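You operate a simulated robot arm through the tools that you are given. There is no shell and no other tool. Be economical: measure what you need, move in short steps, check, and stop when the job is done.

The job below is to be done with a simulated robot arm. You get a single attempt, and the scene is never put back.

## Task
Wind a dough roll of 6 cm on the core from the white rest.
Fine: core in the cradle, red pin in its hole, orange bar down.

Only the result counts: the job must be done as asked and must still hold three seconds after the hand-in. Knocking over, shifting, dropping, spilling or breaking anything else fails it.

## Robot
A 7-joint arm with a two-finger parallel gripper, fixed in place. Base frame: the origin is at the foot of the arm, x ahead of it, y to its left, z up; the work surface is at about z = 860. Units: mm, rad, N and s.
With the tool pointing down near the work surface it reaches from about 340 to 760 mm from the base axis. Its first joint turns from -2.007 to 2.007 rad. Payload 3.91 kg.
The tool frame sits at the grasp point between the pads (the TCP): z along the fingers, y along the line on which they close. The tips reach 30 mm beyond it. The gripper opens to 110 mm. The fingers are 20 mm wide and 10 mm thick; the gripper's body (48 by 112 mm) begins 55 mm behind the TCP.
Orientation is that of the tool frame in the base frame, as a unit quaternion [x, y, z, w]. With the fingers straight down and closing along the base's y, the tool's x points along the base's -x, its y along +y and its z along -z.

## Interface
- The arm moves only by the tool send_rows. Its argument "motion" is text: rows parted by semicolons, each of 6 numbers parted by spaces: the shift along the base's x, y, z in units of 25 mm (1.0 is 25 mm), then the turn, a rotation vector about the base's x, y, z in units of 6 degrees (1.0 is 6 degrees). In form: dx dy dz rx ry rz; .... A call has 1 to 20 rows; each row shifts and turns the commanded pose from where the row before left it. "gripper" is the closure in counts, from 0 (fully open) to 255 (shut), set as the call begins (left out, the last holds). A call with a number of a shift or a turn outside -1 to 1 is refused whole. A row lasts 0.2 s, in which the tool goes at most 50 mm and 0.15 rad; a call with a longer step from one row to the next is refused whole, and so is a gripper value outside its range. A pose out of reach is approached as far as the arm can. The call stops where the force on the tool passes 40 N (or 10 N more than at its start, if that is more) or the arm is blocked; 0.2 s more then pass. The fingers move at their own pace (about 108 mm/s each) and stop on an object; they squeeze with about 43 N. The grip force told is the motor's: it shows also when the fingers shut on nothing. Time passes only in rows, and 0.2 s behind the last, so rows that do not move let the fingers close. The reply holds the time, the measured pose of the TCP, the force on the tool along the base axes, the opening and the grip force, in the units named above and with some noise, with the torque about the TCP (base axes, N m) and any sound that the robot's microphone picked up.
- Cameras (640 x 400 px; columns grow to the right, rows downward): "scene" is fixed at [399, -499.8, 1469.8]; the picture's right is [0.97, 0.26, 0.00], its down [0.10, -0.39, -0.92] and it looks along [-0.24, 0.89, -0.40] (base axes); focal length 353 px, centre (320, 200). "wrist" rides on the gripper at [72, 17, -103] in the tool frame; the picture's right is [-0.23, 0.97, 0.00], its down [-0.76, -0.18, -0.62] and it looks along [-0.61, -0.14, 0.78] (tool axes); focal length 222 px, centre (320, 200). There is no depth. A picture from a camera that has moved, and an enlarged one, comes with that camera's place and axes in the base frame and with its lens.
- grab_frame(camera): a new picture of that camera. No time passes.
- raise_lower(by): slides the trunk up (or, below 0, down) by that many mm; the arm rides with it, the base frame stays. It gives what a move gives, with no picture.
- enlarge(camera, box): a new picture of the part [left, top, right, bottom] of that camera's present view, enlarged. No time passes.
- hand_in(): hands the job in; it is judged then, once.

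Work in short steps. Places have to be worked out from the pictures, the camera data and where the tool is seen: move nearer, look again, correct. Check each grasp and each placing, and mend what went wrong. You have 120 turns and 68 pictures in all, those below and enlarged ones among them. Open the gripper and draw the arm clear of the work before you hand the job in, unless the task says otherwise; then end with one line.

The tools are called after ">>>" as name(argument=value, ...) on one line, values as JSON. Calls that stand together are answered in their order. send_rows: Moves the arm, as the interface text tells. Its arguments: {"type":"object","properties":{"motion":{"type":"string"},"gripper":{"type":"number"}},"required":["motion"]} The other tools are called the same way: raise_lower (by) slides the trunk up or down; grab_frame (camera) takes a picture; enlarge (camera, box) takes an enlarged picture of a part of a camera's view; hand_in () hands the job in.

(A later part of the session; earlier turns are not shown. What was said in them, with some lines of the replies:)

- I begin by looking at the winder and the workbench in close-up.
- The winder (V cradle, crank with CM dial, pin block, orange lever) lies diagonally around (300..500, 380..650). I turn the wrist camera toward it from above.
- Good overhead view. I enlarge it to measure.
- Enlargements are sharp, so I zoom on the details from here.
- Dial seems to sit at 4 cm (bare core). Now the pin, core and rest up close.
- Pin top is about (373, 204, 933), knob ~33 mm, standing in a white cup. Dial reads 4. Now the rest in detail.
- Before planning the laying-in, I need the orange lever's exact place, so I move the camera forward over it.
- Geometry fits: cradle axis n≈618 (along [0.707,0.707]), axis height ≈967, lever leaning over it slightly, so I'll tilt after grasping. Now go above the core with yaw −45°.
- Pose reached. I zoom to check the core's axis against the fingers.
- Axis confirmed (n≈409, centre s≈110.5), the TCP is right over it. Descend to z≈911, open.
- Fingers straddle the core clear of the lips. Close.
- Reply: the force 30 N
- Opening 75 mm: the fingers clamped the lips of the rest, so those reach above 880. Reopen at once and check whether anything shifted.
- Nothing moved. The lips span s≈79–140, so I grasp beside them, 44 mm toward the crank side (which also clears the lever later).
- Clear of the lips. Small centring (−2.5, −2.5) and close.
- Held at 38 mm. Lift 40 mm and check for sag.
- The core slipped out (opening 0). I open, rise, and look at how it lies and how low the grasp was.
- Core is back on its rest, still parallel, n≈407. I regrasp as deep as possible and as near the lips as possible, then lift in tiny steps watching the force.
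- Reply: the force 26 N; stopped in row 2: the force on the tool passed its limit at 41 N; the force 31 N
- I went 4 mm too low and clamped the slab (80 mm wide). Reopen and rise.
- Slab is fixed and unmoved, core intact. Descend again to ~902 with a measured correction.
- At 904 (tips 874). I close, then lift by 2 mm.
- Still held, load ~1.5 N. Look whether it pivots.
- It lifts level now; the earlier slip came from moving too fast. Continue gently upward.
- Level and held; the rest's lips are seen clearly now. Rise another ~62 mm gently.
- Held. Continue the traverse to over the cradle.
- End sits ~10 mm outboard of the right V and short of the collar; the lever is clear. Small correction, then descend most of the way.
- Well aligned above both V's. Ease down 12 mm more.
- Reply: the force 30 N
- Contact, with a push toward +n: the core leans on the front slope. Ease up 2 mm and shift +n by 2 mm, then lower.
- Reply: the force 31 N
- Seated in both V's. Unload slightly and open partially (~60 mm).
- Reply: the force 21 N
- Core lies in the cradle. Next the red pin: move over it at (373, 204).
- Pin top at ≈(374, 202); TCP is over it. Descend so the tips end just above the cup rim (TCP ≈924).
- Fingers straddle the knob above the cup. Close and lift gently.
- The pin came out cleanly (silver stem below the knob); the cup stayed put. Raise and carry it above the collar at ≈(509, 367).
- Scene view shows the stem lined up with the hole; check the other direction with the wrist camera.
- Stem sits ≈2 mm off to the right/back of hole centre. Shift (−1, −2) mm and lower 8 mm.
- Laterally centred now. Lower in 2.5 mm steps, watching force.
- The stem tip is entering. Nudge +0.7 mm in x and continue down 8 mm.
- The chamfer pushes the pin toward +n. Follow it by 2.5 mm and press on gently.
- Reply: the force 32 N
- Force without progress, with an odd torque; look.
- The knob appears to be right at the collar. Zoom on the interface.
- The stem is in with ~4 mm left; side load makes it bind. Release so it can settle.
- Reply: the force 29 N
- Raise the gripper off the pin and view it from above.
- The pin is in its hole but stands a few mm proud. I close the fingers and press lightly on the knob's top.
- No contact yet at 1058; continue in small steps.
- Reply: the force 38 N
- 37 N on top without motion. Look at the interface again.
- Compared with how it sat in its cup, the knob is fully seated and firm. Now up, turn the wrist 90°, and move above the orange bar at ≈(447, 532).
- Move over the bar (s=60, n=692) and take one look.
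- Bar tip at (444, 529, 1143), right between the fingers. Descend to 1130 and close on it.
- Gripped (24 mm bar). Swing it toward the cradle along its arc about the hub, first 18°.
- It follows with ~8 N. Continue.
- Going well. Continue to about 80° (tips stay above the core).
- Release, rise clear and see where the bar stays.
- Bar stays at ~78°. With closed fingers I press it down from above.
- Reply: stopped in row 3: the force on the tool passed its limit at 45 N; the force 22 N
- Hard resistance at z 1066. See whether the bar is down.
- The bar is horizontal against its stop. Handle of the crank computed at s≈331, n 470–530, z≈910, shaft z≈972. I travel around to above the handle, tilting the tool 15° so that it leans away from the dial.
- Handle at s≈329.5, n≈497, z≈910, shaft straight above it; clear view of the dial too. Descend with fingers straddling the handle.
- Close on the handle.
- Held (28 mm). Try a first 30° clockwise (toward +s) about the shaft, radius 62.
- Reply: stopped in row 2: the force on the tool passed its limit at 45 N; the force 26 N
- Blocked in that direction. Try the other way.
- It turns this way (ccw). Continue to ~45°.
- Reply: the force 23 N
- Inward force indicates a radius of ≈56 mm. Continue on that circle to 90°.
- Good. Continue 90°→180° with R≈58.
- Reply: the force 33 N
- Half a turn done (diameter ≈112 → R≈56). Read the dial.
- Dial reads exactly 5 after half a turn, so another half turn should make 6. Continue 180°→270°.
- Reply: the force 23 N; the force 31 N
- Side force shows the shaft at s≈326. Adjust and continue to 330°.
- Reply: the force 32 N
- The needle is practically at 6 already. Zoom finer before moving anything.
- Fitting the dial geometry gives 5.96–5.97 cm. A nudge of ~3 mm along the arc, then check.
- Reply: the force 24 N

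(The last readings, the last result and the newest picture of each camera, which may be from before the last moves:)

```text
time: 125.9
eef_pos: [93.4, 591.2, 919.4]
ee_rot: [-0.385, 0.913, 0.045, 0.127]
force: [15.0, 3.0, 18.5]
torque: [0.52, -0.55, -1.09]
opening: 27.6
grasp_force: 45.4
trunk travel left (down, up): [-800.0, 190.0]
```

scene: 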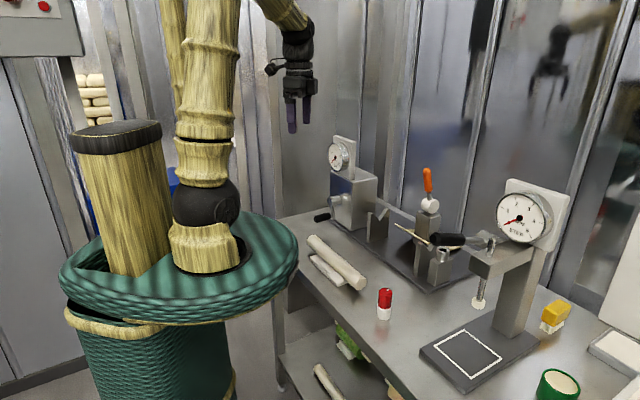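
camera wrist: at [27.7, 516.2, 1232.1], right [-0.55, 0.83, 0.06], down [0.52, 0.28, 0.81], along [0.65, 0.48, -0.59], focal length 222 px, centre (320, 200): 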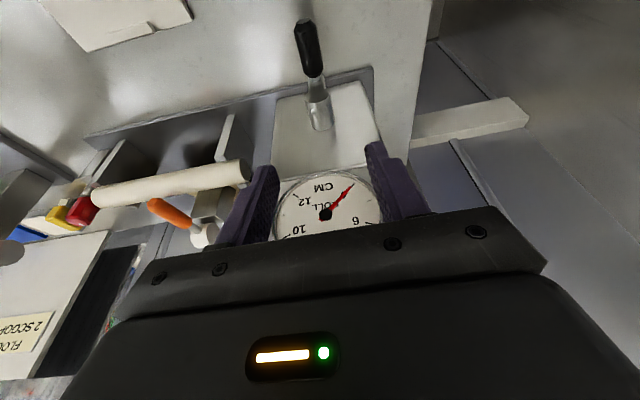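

Moved ~4.5° → ≈5.99. Release, back out along −n, and rise.

>>> send_rows(motion="0 0 0 0 0 0;0 0 0 0 0 0;0 0 0 0 0 0", gripper=110)

>>> send_rows(motion="-0.3 -0.3 0.05 0 0 0;-0.5 -0.5 0.13 0 0 0;-0.5 -0.5 0.13 0 0 0;-0.5 -0.5 0.13 0 0 0;0 0 0.9 0 0 0;0 0 0.9 0 0 0;0 0 0.9 0 0 0;0 0 0.9 0 0 0;0 0 0.9 0 0 0;0 0 0.9 0 0 0;0 0 0.9 0 0 0;0 0 0.9 0 0 0;0 0 0.9 0 0 0;0 0 0.9 0 0 0;0 0 0 0 0 0")

>>> enlarge(camera="scene", box=[340, 146, 352, 159])

```text
time: 126.7
eef_pos: [93.0, 593.3, 918.3]
ee_rot: [-0.385, 0.913, 0.046, 0.126]
force: [0.1, 0.2, -0.7]
torque: [0.0, -0.02, 0.02]
opening: 62.7
grasp_force: 0.1
trunk travel left (down, up): [-800.0, 190.0]
```

```text
time: 129.9
eef_pos: [45.1, 549.2, 1153.8]
ee_rot: [-0.385, 0.913, 0.044, 0.126]
force: [-0.6, 0.2, 0.7]
torque: [0.0, 0.0, -0.01]
opening: 62.9
grasp_force: 0.1
trunk travel left (down, up): [-800.0, 190.0]
```

```text
16.00 times, centred on (346, 152) of scene
camera zoom: at [399.0, -499.8, 1469.8], right [0.97, 0.26, 0.0], down [0.1, -0.39, -0.92], along [-0.24, 0.89, -0.4], focal length 5650 px, centre (-96, 960)
```

zoom: 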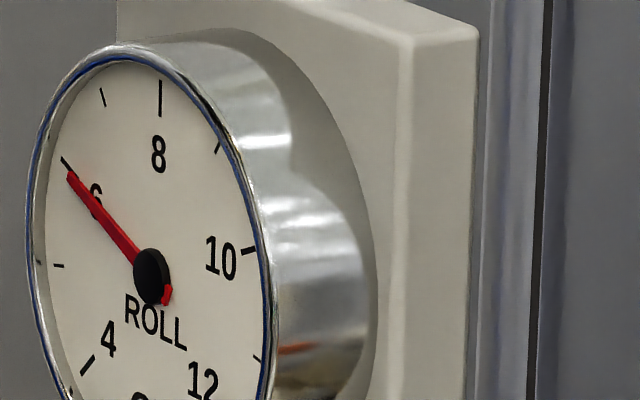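

Dial still at 6. One overall check of the work before handing in.

>>> enlarge(camera="scene", box=[300, 130, 480, 290])

```text
2.50 times, centred on (390, 210) of scene
camera zoom: at [399.0, -499.8, 1469.8], right [0.97, 0.26, 0.0], down [0.1, -0.39, -0.92], along [-0.24, 0.89, -0.4], focal length 883 px, centre (145, 175)
```

zoom: 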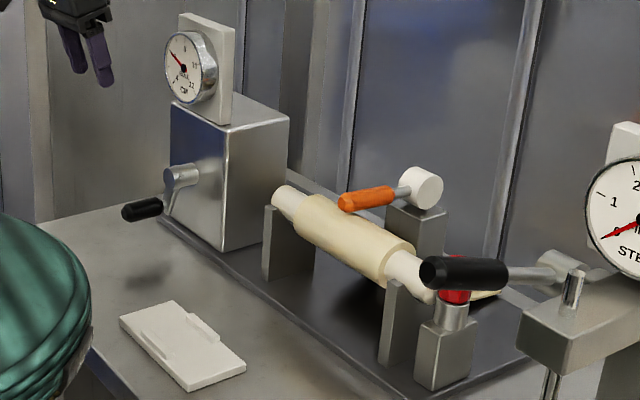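

The dough is wound on the core, the core is in the cradle, the pin is in, the bar is down, the dial reads 6, and the arm is clear. I hand in.

>>> hand_in()

```text
The job is handed in.
```

I handed the job in with the dough wound on the core from the white rest. The winder's dial read 6 cm to within about 0.05 cm. The core is in the cradle, the red pin is in its hole, the orange bar is down and the arm is clear.
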